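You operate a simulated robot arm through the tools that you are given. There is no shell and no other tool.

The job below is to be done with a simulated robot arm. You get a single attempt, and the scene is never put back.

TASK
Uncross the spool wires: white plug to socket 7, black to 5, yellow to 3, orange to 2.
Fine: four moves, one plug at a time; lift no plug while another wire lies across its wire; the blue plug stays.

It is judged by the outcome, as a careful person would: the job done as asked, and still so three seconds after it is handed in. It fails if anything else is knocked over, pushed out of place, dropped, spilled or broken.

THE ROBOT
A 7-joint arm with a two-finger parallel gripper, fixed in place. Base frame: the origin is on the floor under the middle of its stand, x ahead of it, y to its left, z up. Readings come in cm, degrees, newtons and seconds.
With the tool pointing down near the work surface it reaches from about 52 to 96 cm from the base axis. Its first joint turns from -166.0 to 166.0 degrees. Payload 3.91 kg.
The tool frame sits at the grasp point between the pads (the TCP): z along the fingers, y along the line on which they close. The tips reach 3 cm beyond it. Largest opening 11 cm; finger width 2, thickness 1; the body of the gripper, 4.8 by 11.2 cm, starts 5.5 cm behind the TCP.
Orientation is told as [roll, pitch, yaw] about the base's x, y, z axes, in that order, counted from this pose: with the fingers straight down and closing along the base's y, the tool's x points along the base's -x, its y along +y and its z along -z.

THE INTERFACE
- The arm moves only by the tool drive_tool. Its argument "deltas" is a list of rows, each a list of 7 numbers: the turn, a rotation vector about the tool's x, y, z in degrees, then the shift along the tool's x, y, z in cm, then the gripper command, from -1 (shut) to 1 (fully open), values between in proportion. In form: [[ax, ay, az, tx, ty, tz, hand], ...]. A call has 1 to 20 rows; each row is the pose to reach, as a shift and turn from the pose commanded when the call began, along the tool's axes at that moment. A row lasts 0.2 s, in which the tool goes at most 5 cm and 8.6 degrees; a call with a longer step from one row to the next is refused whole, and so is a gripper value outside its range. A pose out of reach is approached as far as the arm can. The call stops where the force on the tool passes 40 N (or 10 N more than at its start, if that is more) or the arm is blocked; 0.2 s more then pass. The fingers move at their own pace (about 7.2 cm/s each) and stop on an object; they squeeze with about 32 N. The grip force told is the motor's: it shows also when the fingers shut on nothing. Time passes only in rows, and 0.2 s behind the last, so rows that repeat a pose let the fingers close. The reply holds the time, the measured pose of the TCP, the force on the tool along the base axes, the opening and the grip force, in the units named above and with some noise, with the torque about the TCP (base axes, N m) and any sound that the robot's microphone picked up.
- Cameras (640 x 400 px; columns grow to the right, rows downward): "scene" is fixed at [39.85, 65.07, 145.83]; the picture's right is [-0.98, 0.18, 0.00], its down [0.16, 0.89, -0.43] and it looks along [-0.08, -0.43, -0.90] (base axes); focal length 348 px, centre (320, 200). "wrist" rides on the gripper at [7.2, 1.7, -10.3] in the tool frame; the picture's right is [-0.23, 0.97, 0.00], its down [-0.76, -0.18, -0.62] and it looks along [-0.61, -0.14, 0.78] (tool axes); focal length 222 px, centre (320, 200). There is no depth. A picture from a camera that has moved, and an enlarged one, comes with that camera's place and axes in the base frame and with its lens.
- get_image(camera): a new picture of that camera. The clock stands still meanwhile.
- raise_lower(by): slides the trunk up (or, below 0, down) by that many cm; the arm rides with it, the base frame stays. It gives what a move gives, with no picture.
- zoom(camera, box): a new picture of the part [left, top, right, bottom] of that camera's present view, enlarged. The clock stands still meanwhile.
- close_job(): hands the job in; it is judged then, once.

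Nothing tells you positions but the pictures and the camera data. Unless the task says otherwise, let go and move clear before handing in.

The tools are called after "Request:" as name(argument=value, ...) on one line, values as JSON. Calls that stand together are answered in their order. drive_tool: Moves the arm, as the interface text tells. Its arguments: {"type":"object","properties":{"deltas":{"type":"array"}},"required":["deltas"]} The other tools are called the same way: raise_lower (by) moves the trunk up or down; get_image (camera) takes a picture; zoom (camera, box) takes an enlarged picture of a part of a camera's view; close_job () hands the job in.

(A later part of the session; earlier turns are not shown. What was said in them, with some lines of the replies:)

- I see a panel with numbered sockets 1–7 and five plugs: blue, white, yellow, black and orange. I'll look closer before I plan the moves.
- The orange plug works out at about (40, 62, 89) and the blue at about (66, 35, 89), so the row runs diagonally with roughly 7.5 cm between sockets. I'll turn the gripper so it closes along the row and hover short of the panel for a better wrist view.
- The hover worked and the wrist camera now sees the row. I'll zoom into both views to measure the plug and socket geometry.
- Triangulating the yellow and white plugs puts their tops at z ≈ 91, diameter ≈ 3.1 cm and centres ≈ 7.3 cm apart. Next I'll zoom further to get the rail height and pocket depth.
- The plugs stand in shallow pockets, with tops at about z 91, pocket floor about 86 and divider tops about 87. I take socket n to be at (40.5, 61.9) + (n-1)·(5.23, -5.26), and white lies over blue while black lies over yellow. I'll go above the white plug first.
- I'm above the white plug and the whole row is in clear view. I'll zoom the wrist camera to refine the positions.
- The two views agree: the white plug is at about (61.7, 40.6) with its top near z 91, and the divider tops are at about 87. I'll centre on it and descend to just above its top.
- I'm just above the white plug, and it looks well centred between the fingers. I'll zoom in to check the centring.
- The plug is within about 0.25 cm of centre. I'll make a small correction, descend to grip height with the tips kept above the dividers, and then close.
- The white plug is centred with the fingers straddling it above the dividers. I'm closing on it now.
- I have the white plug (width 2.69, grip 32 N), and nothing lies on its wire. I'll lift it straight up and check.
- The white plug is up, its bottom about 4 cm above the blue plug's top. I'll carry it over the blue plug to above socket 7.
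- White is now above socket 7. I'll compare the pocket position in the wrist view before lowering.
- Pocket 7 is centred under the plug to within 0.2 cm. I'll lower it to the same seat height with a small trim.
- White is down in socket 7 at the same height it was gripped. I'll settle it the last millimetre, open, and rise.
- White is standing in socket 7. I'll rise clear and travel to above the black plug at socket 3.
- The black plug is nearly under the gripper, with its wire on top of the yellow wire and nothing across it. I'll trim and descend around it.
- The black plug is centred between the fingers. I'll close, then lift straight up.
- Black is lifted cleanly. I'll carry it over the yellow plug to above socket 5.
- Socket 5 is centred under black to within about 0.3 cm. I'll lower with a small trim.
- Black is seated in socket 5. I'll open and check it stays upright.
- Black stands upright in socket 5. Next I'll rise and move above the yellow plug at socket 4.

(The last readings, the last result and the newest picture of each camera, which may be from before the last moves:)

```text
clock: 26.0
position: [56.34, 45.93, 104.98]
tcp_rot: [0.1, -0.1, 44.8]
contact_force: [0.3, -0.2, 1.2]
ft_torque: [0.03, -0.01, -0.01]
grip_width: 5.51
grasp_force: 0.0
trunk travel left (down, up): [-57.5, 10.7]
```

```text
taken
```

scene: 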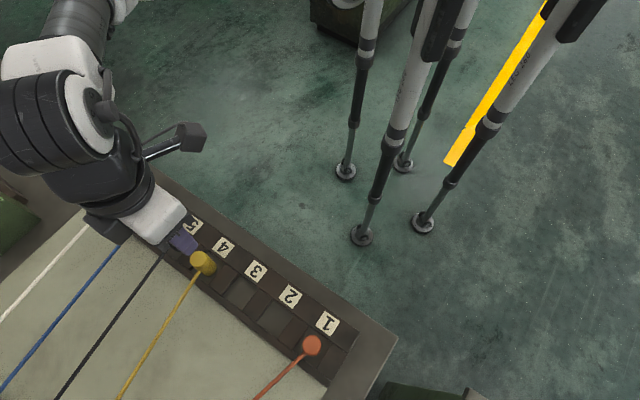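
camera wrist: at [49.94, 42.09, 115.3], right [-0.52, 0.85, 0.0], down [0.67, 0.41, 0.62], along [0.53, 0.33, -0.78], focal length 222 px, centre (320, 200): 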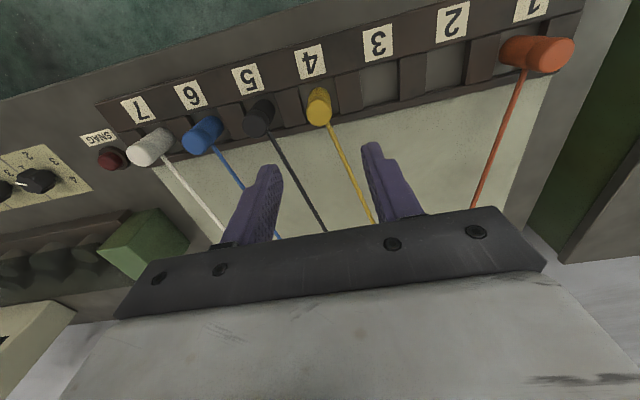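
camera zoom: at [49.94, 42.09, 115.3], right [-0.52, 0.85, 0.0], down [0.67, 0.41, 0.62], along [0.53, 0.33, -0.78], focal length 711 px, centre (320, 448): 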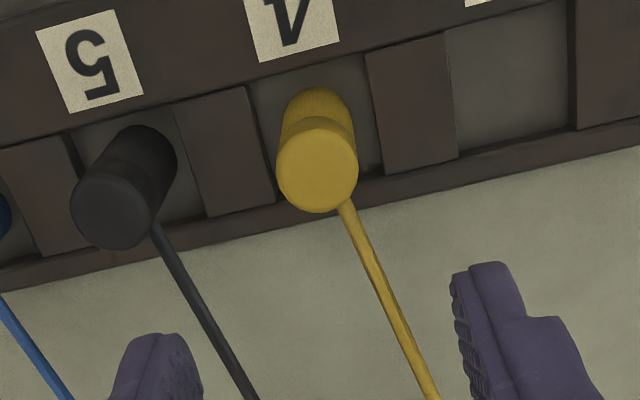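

Yellow's wire is now free of crossings. I'll trim and descend around the yellow plug.

Request:
drive_tool(deltas=[[0, 0, 0, -0.1, -0.1, 3, 0], [0, 0, 0, -0.24, -0.14, 6.5, 0], [0, 0, 0, -0.24, -0.14, 9.5, 0], [0, 0, 0, -0.24, -0.14, 11, 0], [0, 0, 0, -0.24, -0.14, 12.2, 0], [0, 0, 0, -0.24, -0.14, 13.2, 0], [0, 0, 0, -0.24, -0.14, 14.05, 0], [0, 0, 0, -0.24, -0.14, 14.05, 0]])

Request:
zoom(camera="wrist", box=[180, 80, 460, 255])

Request:
get_image(camera="scene")

```text
clock: 27.8
position: [56.66, 46.04, 90.95]
tcp_rot: [-0.1, 0.1, 44.8]
contact_force: [0.0, 0.1, 0.4]
ft_torque: [0.0, -0.04, 0.03]
grip_width: 5.51
grasp_force: 0.1
trunk travel left (down, up): [-57.5, 10.7]
```

```text
2.29 times, centred on (320, 168) of wrist
camera zoom: at [50.24, 42.18, 101.32], right [-0.53, 0.85, 0.0], down [0.67, 0.41, 0.62], along [0.53, 0.33, -0.78], focal length 508 px, centre (320, 274)
```

zoom: 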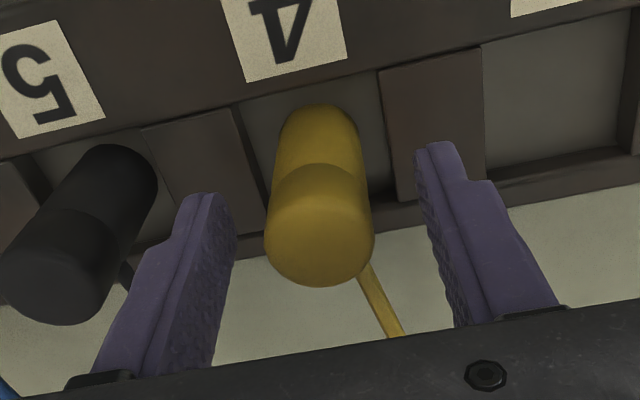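

```text
taken
```

scene: 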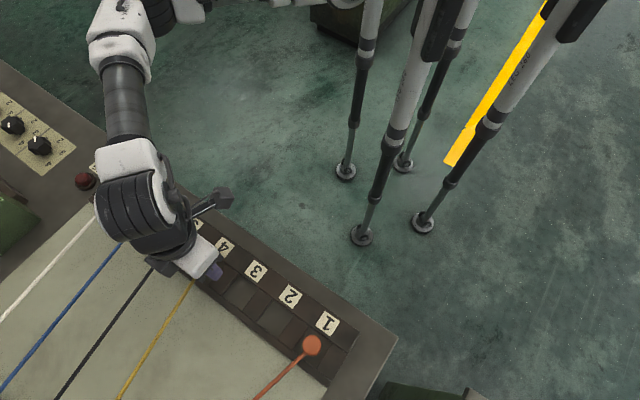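

Yellow is centred. I'll close and lift it; it only moves one socket, so a smaller lift is enough.

Request:
drive_tool(deltas=[[0, 0, 0, 0, 0, 0, -0.4], [0, 0, 0, 0, 0, 0, -1], [0, 0, 0, 0, 0, 0, -1], [0, 0, 0, 0, 0, 0, -1]])

Request:
drive_tool(deltas=[[0, 0, 0, 0, 0, -1, -1], [0, 0, 0, 0, 0, -2.5, -1], [0, 0, 0, 0, 0, -4.5, -1], [0, 0, 0, 0, 0, -6.5, -1], [0, 0, 0, 0, 0, -8.5, -1], [0, 0, 0, 0, 0, -9.5, -1], [0, 0, 0, 0, 0, -9.5, -1]])

Request:
drive_tool(deltas=[[0, 0, 0, 0, 1.5, 0, -1], [0, 0, 0, 0, 3.5, 0, -1], [0, 0, 0, 0, 5.5, 0, -1], [0, 0, 0, 0, 7.0, 0, -1], [0, 0, 0, 0, 7.42, 0, -1], [0, 0, 0, 0, 7.42, 0, -1]])

Request:
get_image(camera="wrist")

Request:
zoom(camera="wrist", box=[240, 40, 440, 165])

Request:
get_image(camera="scene")

```text
clock: 28.8
position: [56.6, 46.09, 90.92]
tcp_rot: [0.0, 0.0, 44.8]
contact_force: [0.0, 0.6, -0.4]
ft_torque: [0.0, -0.03, 0.01]
grip_width: 2.69
grasp_force: 32.4
trunk travel left (down, up): [-57.5, 10.7]
```

```text
clock: 30.4
position: [56.81, 46.03, 100.57]
tcp_rot: [-0.1, 0.0, 44.8]
contact_force: [-0.4, -0.8, -0.7]
ft_torque: [0.01, 0.0, 0.0]
grip_width: 2.64
grasp_force: 31.9
trunk travel left (down, up): [-57.5, 10.7]
```

```text
clock: 31.8
position: [51.47, 51.42, 100.44]
tcp_rot: [0.0, -0.1, 44.9]
contact_force: [-0.2, 1.1, -1.1]
ft_torque: [-0.01, 0.0, 0.01]
grip_width: 2.67
grasp_force: 31.3
trunk travel left (down, up): [-57.5, 10.7]
```

```text
taken
camera wrist: at [44.98, 47.5, 110.74], right [-0.53, 0.85, 0.0], down [0.67, 0.41, 0.62], along [0.53, 0.33, -0.78], focal length 222 px, centre (320, 200)
```

wrist: 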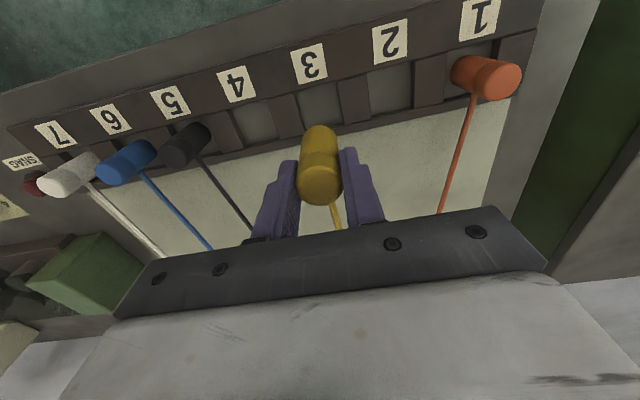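

```text
3.20 times, centred on (340, 102) of wrist
camera zoom: at [44.98, 47.5, 110.74], right [-0.53, 0.85, 0.0], down [0.67, 0.41, 0.62], along [0.53, 0.33, -0.78], focal length 711 px, centre (256, 512)
```

zoom: 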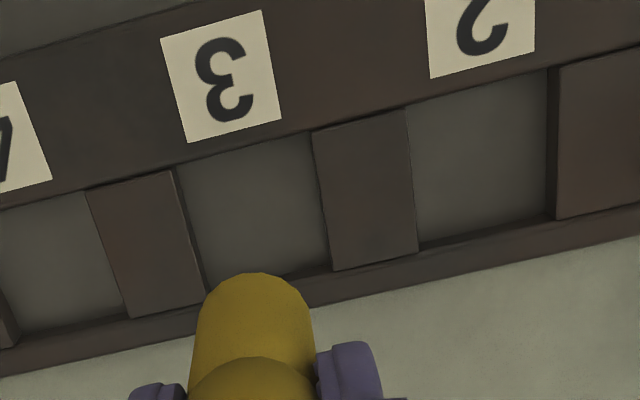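

```text
taken
```

scene: 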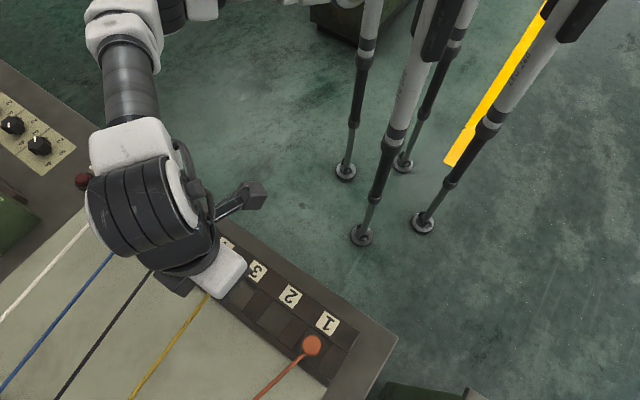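

Yellow hovers over socket 3, about 0.3 cm off. I'll trim and lower it.

Request:
drive_tool(deltas=[[0, 0, 0, 0.27, 0.1, 2, -1], [0, 0, 0, 0.27, 0.1, 4.5, -1], [0, 0, 0, 0.27, 0.1, 6.5, -1], [0, 0, 0, 0.27, 0.1, 8.0, -1], [0, 0, 0, 0.27, 0.1, 9.0, -1], [0, 0, 0, 0.27, 0.1, 9.4, -1], [0, 0, 0, 0.27, 0.1, 9.5, -1], [0, 0, 0, 0.27, 0.1, 9.5, -1]])

Request:
zoom(camera="wrist", box=[180, 80, 460, 255])

Request:
get_image(camera="scene")

```text
clock: 33.6
position: [51.32, 51.22, 91.13]
tcp_rot: [0.0, 0.1, 44.8]
contact_force: [0.1, 0.4, -0.9]
ft_torque: [0.02, -0.03, 0.0]
grip_width: 2.66
grasp_force: 31.4
trunk travel left (down, up): [-57.5, 10.7]
```

```text
2.29 times, centred on (320, 168) of wrist
camera zoom: at [44.83, 47.28, 101.36], right [-0.53, 0.85, 0.0], down [0.67, 0.41, 0.62], along [0.53, 0.33, -0.78], focal length 508 px, centre (320, 274)
```

zoom: 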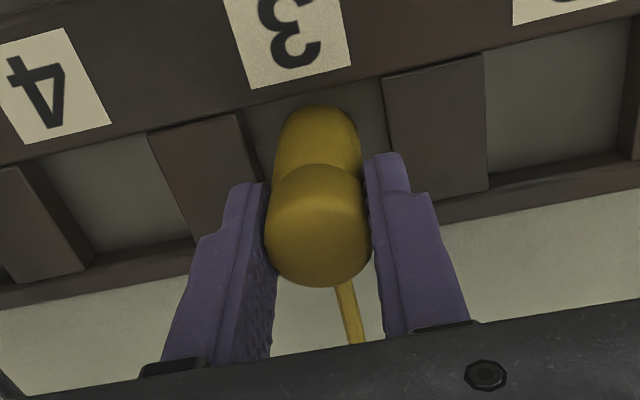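

```text
taken
```

scene: 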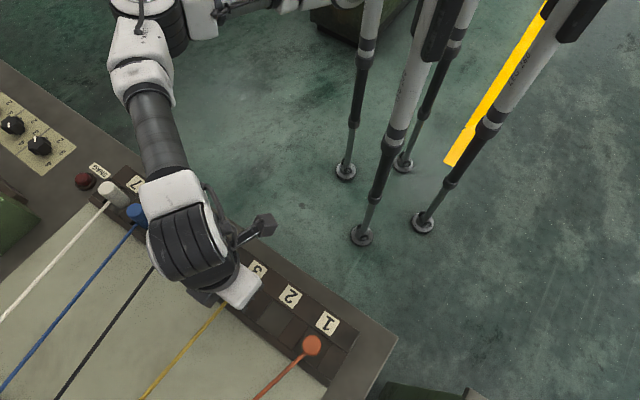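

Yellow is seated in socket 3. I'll release and check.

Request:
drive_tool(deltas=[[0, 0, 0, 0, 0, 0.08, -1], [0, 0, 0, 0, 0, 0.08, -0.2], [0, 0, 0, 0, 0, 0.08, 0], [0, 0, 0, 0, 0, 0.08, 0]])

Request:
zoom(camera="wrist", box=[180, 80, 460, 255])

```text
clock: 34.6
position: [51.29, 51.05, 90.97]
tcp_rot: [0.0, 0.1, 44.8]
contact_force: [-0.1, -0.3, -0.1]
ft_torque: [-0.01, 0.0, 0.01]
grip_width: 5.53
grasp_force: 0.1
trunk travel left (down, up): [-57.5, 10.7]
```

```text
2.29 times, centred on (320, 168) of wrist
camera zoom: at [44.81, 47.28, 101.31], right [-0.53, 0.85, 0.0], down [0.67, 0.41, 0.62], along [0.53, 0.33, -0.78], focal length 508 px, centre (320, 274)
```

zoom: 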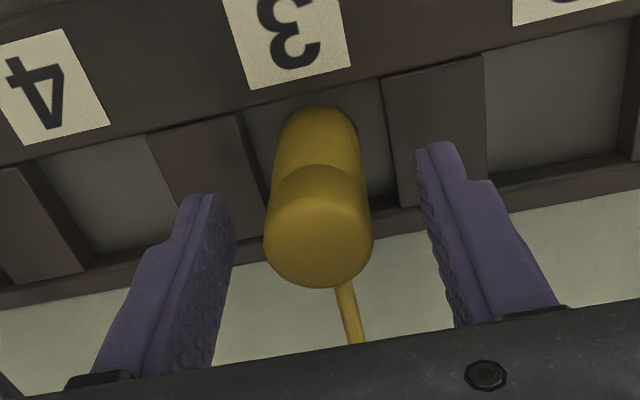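

Yellow stands upright in socket 3. I'll rise and move above the orange plug at socket 1.

Request:
drive_tool(deltas=[[0, 0, 0, 0, 0, -1.5, 0], [0, 0, 0, 0, 0, -4, 0], [0, 0, 0, 0, 0, -8, 0], [0, 0, 0, 0, 0, -12, 0], [0, 0, 0, 0, 2, -14, 0], [0, 0, 0, 0, 6, -14, 0], [0, 0, 0, 0, 10.5, -14, 0], [0, 0, 0, 0, 14, -14, 0], [0, 0, 0, 0, 14.8, -14, 0], [0, 0, 0, 0, 14.8, -14, 0]])

Request:
get_image(camera="wrist")

Request:
zoom(camera="wrist", box=[220, 60, 420, 185])

Request:
get_image(camera="scene")

```text
clock: 36.8
position: [40.65, 61.63, 104.79]
tcp_rot: [0.0, 0.0, 44.9]
contact_force: [-1.0, -0.9, 0.7]
ft_torque: [-0.02, 0.0, 0.0]
grip_width: 5.51
grasp_force: 0.0
trunk travel left (down, up): [-57.5, 10.7]
```

```text
taken
camera wrist: at [34.28, 57.7, 115.08], right [-0.53, 0.85, 0.0], down [0.67, 0.41, 0.62], along [0.53, 0.33, -0.78], focal length 222 px, centre (320, 200)
```

wrist: 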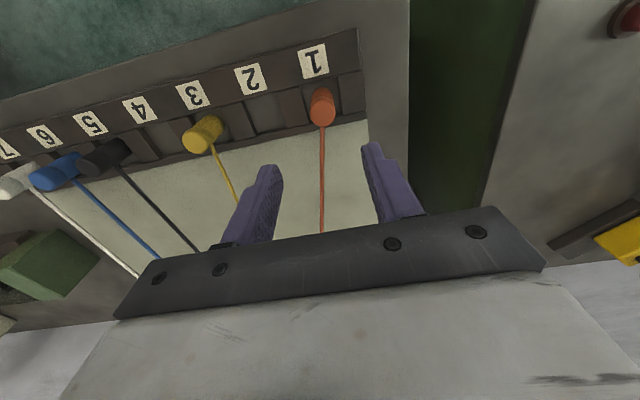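

```text
3.20 times, centred on (320, 122) of wrist
camera zoom: at [34.28, 57.7, 115.08], right [-0.53, 0.85, 0.0], down [0.67, 0.41, 0.62], along [0.53, 0.33, -0.78], focal length 711 px, centre (320, 448)
```

zoom: 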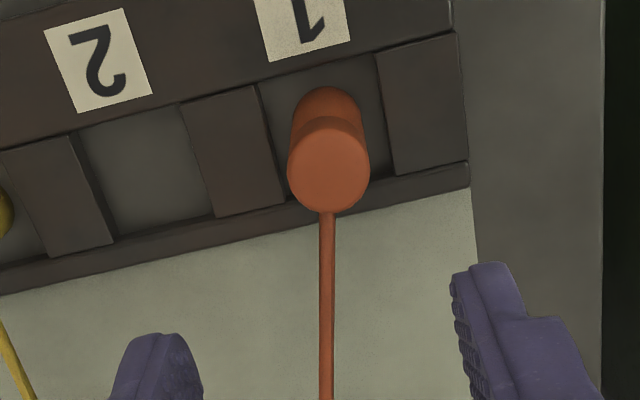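

```text
taken
```

scene: 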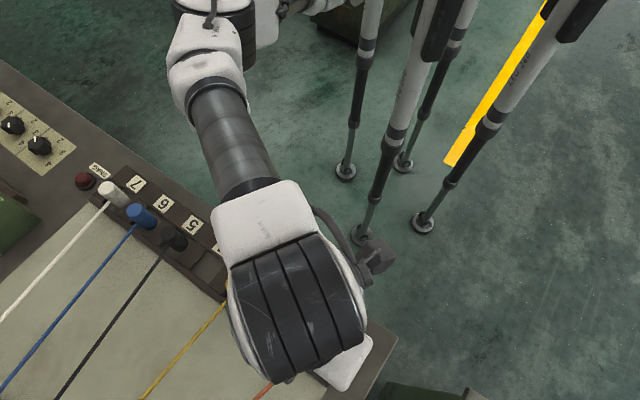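

Orange is nearly under the gripper with its wire clear. I'll trim, descend and check before closing.

Request:
drive_tool(deltas=[[0, 0, 0, -0.1, 0.1, 3, 0], [0, 0, 0, -0.27, 0.23, 6.5, 0], [0, 0, 0, -0.27, 0.23, 9.5, 0], [0, 0, 0, -0.27, 0.23, 11, 0], [0, 0, 0, -0.27, 0.23, 12.2, 0], [0, 0, 0, -0.27, 0.23, 13.2, 0], [0, 0, 0, -0.27, 0.23, 14.0, 0], [0, 0, 0, -0.27, 0.23, 14.0, 0]])

Request:
zoom(camera="wrist", box=[180, 80, 460, 255])

Request:
get_image(camera="scene")

```text
clock: 38.6
position: [40.7, 62.09, 90.85]
tcp_rot: [0.0, -0.1, 44.8]
contact_force: [-0.6, 0.2, -0.4]
ft_torque: [0.01, 0.03, -0.02]
grip_width: 5.48
grasp_force: 0.0
trunk travel left (down, up): [-57.5, 10.7]
```

```text
2.29 times, centred on (320, 168) of wrist
camera zoom: at [34.25, 58.21, 101.21], right [-0.53, 0.85, 0.0], down [0.67, 0.41, 0.62], along [0.53, 0.33, -0.78], focal length 508 px, centre (320, 274)
```

zoom: 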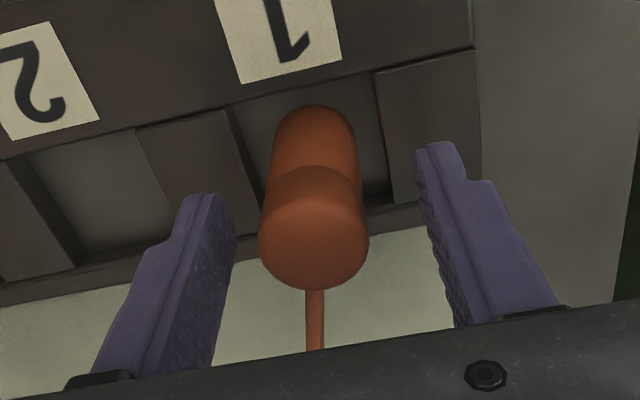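

```text
taken
```

scene: 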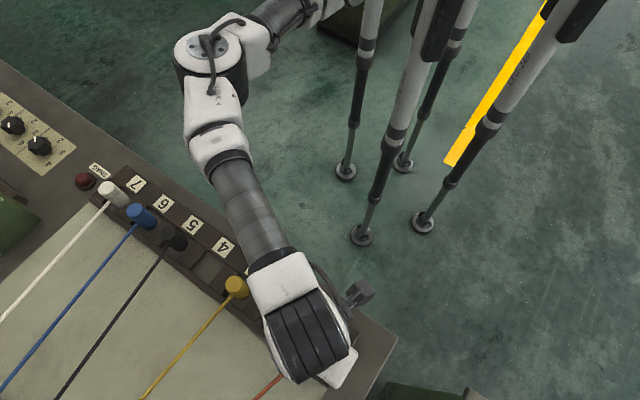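

Orange sits about 0.12 cm off centre, so I'll trim, close, lift, and shift one socket over to 2.

Request:
drive_tool(deltas=[[0, 0, 0, 0, -0.12, 0, 0], [0, 0, 0, 0, -0.12, 0, -0.4], [0, 0, 0, 0, -0.12, 0, -1], [0, 0, 0, 0, -0.12, 0, -1], [0, 0, 0, 0, -0.12, 0, -1]])

Request:
drive_tool(deltas=[[0, 0, 0, 0, 0, -1, -1], [0, 0, 0, 0, 0, -2.5, -1], [0, 0, 0, 0, 0, -4.5, -1], [0, 0, 0, 0, 0, -6.5, -1], [0, 0, 0, 0, 0, -8.5, -1], [0, 0, 0, 0, 0, -9.5, -1], [0, 0, 0, 0, 0, -9.5, -1]])

Request:
drive_tool(deltas=[[0, 0, 0, 0, -1.5, 0, -1], [0, 0, 0, 0, -3.5, 0, -1], [0, 0, 0, 0, -5.5, 0, -1], [0, 0, 0, 0, -7.0, 0, -1], [0, 0, 0, 0, -7.42, 0, -1], [0, 0, 0, 0, -7.42, 0, -1]])

Request:
get_image(camera="wrist")

Request:
zoom(camera="wrist", box=[240, 40, 440, 165])

Request:
get_image(camera="scene")

```text
clock: 39.8
position: [40.82, 61.95, 90.89]
tcp_rot: [0.0, 0.0, 44.9]
contact_force: [-0.4, 0.0, 1.1]
ft_torque: [0.02, 0.0, -0.01]
grip_width: 2.66
grasp_force: 32.6
trunk travel left (down, up): [-57.5, 10.7]
```

```text
clock: 41.4
position: [40.95, 61.91, 100.47]
tcp_rot: [0.0, -0.1, 44.8]
contact_force: [0.2, 0.3, -1.2]
ft_torque: [0.0, 0.03, 0.0]
grip_width: 2.67
grasp_force: 32.3
trunk travel left (down, up): [-57.5, 10.7]
```

```text
clock: 42.8
position: [46.13, 56.62, 100.33]
tcp_rot: [0.0, 0.0, 44.9]
contact_force: [-0.2, 0.7, -0.3]
ft_torque: [-0.02, -0.03, 0.0]
grip_width: 2.67
grasp_force: 32.0
trunk travel left (down, up): [-57.5, 10.7]
```

```text
taken
camera wrist: at [39.68, 52.76, 110.68], right [-0.53, 0.85, 0.0], down [0.67, 0.41, 0.62], along [0.53, 0.33, -0.78], focal length 222 px, centre (320, 200)
```

wrist: 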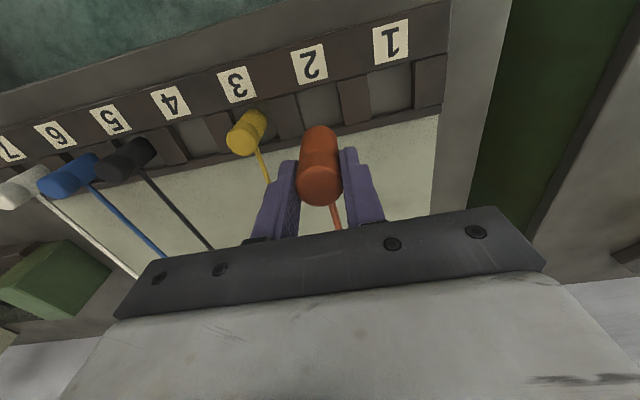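

```text
3.20 times, centred on (340, 102) of wrist
camera zoom: at [39.68, 52.76, 110.68], right [-0.53, 0.85, 0.0], down [0.67, 0.41, 0.62], along [0.53, 0.33, -0.78], focal length 711 px, centre (256, 512)
```

zoom: 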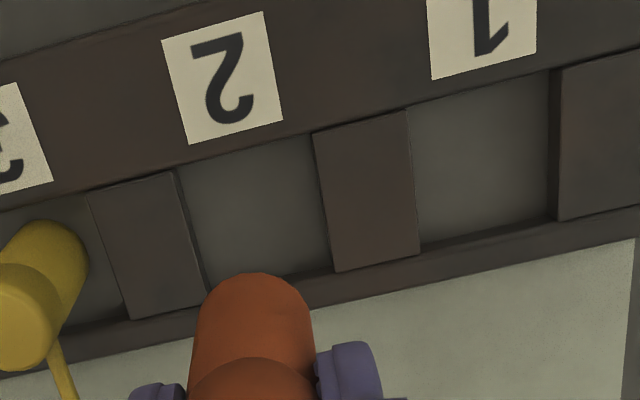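

```text
taken
```

scene: 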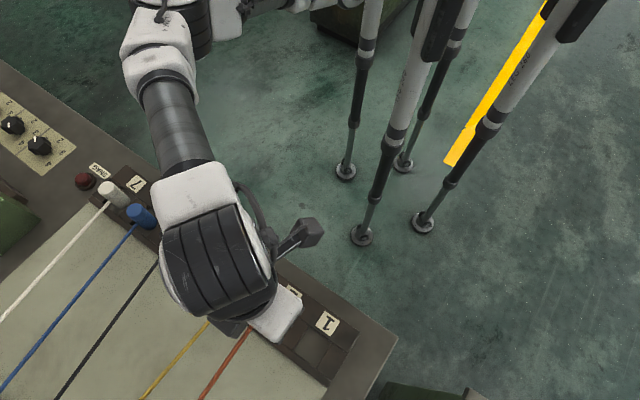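

Orange hovers over socket 2 with the same small offset as before. I'll trim and lower it.

Request:
drive_tool(deltas=[[0, 0, 0, 0.25, 0.12, 2, -1], [0, 0, 0, 0.25, 0.12, 4.5, -1], [0, 0, 0, 0.25, 0.12, 6.5, -1], [0, 0, 0, 0.25, 0.12, 8.0, -1], [0, 0, 0, 0.25, 0.12, 9.0, -1], [0, 0, 0, 0.25, 0.12, 9.4, -1], [0, 0, 0, 0.25, 0.12, 9.5, -1], [0, 0, 0, 0.25, 0.12, 9.5, -1]])

Request:
zoom(camera="wrist", box=[180, 80, 460, 255])

Request:
get_image(camera="scene")

```text
clock: 44.6
position: [45.8, 56.61, 90.85]
tcp_rot: [0.0, 0.0, 44.8]
contact_force: [1.1, 0.0, 1.6]
ft_torque: [0.0, -0.01, 0.0]
grip_width: 2.66
grasp_force: 32.0
trunk travel left (down, up): [-57.5, 10.7]
```

```text
2.29 times, centred on (320, 168) of wrist
camera zoom: at [39.39, 52.71, 101.23], right [-0.53, 0.85, 0.0], down [0.67, 0.41, 0.62], along [0.53, 0.33, -0.78], focal length 508 px, centre (320, 274)
```

zoom: 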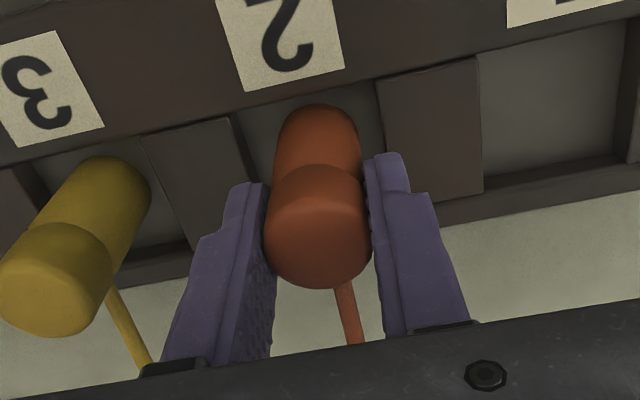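

```text
taken
```

scene: 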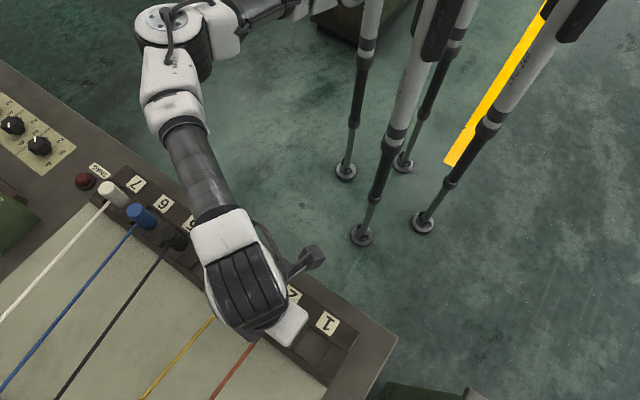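

Orange is seated in socket 2. I'll release, check, and rise.

Request:
drive_tool(deltas=[[0, 0, 0, 0, 0, 0.05, -1], [0, 0, 0, 0, 0, 0.05, -0.2], [0, 0, 0, 0, 0, 0.05, 0], [0, 0, 0, 0, 0, 0.05, 0]])

Request:
zoom(camera="wrist", box=[180, 80, 460, 255])

```text
clock: 45.6
position: [45.83, 56.54, 90.78]
tcp_rot: [0.0, -0.1, 44.9]
contact_force: [0.4, 0.6, -0.4]
ft_torque: [0.0, 0.0, 0.04]
grip_width: 5.52
grasp_force: 0.1
trunk travel left (down, up): [-57.5, 10.7]
```

```text
2.29 times, centred on (320, 168) of wrist
camera zoom: at [39.4, 52.68, 101.16], right [-0.53, 0.85, 0.0], down [0.67, 0.41, 0.62], along [0.53, 0.33, -0.78], focal length 508 px, centre (320, 274)
```

zoom: 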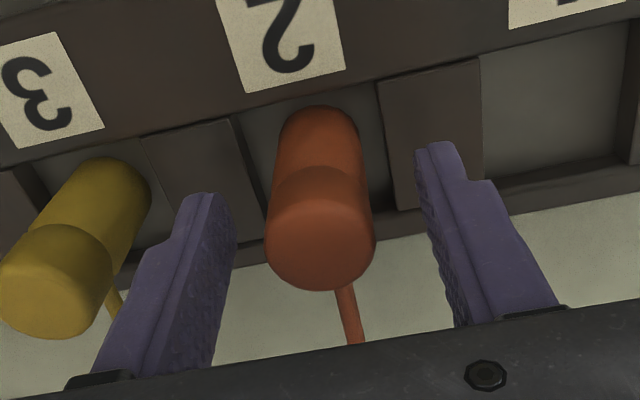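

All four are released. I'll rise straight up, back away toward the base, and inspect everything.

Request:
drive_tool(deltas=[[0, 0, 0, 0, 0, -1.5, 0], [0, 0, 0, 0, 0, -4, 0], [0, 0, 0, 0, 0, -8, 0], [0, 0, 0, 0, 0, -12, 0], [0, 0, 0, 0, 0, -16, 0], [0, 0, 0, 3, 0, -17, 0], [0, 0, 0, 7, 0, -17, 0], [0, 0, 0, 11, 0, -17, 0], [0, 0, 0, 15, 0, -17, 0], [0, 0, 0, 18, -2, -17, 0], [0, 0, 0, 18, -2, -17, 0]])

Request:
get_image(camera="scene")

Request:
get_image(camera="wrist")

Request:
zoom(camera="scene", box=[60, 150, 380, 400])

```text
clock: 48.0
position: [34.54, 42.25, 107.74]
tcp_rot: [0.0, 0.1, 44.8]
contact_force: [-0.6, -0.1, 0.4]
ft_torque: [-0.02, 0.06, -0.01]
grip_width: 5.52
grasp_force: 0.0
trunk travel left (down, up): [-57.5, 10.7]
```

```text
taken
```

scene: 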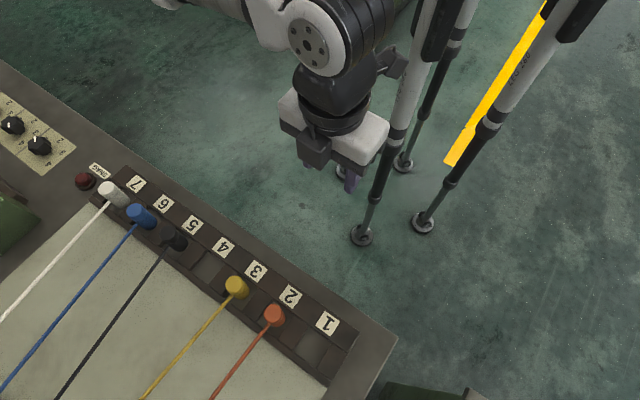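

```text
taken
camera wrist: at [28.15, 38.42, 118.05], right [-0.52, 0.85, 0.0], down [0.67, 0.41, 0.62], along [0.53, 0.33, -0.78], focal length 222 px, centre (320, 200)
```

wrist: 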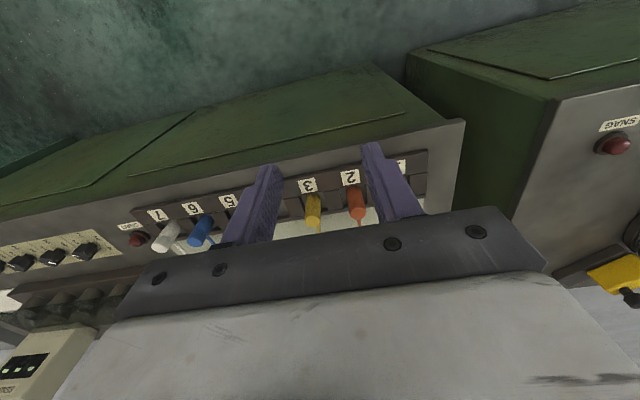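

```text
1.60 times, centred on (220, 275) of scene
camera zoom: at [39.85, 65.07, 145.83], right [-0.98, 0.18, 0.0], down [0.16, 0.89, -0.43], along [-0.08, -0.43, -0.9], focal length 556 px, centre (480, 80)
```

zoom: 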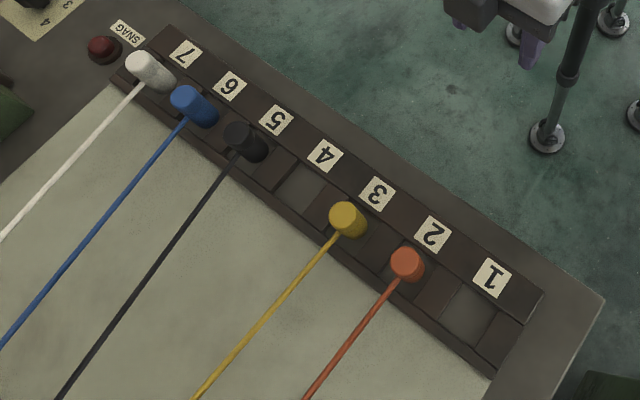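

Plugs now read white 7, blue 6, black 5, yellow 3, orange 2, and the wires run uncrossed. I'll do one closer check of the seating and of the blue plug against the start.

Request:
zoom(camera="scene", box=[80, 160, 240, 260])

Request:
zoom(camera="scene", box=[180, 240, 340, 340])

Request:
drive_tool(deltas=[[0, 0, 0, 0, 0, 0, 0], [0, 0, 0, 0, 0, 0, 0], [0, 0, 0, 0, 0, 0, 0], [0, 0, 0, 0, 0, 0, 0], [0, 0, 0, 0, 0, 0, 0], [0, 0, 0, 0, 0, 0, 0], [0, 0, 0, 0, 0, 0, 0], [0, 0, 0, 0, 0, 0, 0]])

Request:
get_image(camera="scene")

```text
4.00 times, centred on (160, 210) of scene
camera zoom: at [39.85, 65.07, 145.83], right [-0.98, 0.18, 0.0], down [0.16, 0.89, -0.43], along [-0.08, -0.43, -0.9], focal length 1390 px, centre (960, 160)
```

zoom: 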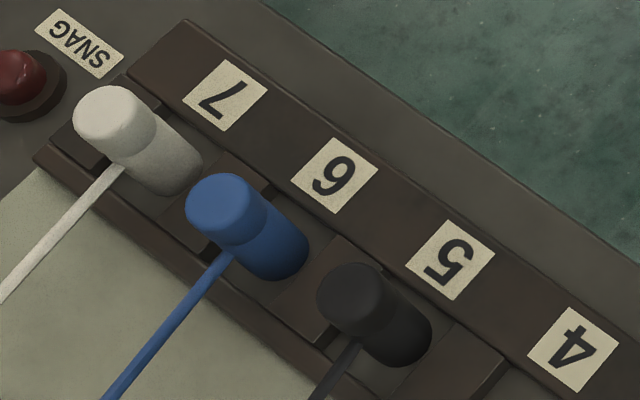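

```text
4.00 times, centred on (260, 290) of scene
camera zoom: at [39.85, 65.07, 145.83], right [-0.98, 0.18, 0.0], down [0.16, 0.89, -0.43], along [-0.08, -0.43, -0.9], focal length 1390 px, centre (560, -160)
```

zoom: 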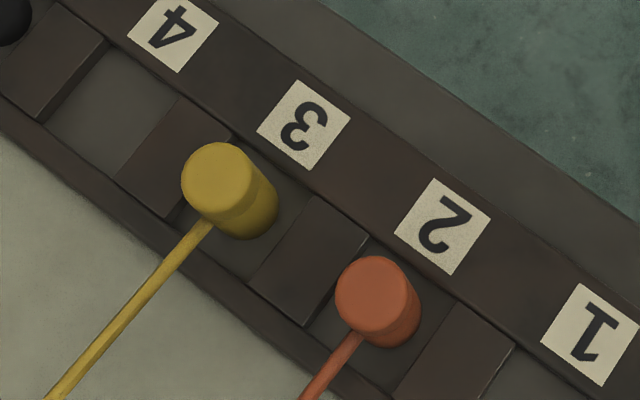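

```text
clock: 49.8
position: [34.72, 42.39, 107.84]
tcp_rot: [0.0, -0.1, 44.9]
contact_force: [0.6, -0.1, 0.9]
ft_torque: [0.02, 0.0, 0.02]
grip_width: 5.53
grasp_force: 0.1
trunk travel left (down, up): [-57.5, 10.7]
```

```text
taken
```

scene: 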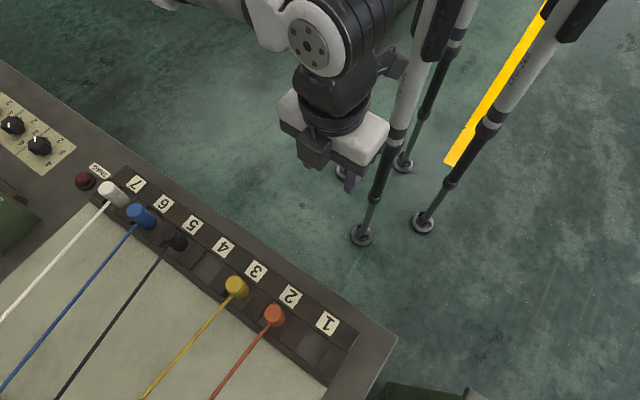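

All plugs stand upright in their pockets: white 7, blue still in 6, black 5, yellow 3, orange 2. No wires cross, the SNAG lamp looks unlit and the arm is clear, so I'm handing in.

Request:
close_job()

```text
The job is handed in.
```

The wires are uncrossed. White is in socket 7, black in 5, yellow in 3 and orange in 2, and the blue plug stayed in 6.

I made four moves, one plug at a time, in the order white, black, yellow, orange. White went before anything else because it lay over blue, and black went before yellow for the same reason, so no plug was lifted with another wire across its own.

In the last pictures before handing in, all five plugs stood upright in their pockets and none of the visible wires crossed. The gripper was open and clear of the panel. Nothing was knocked over or pushed out of place that I could see.
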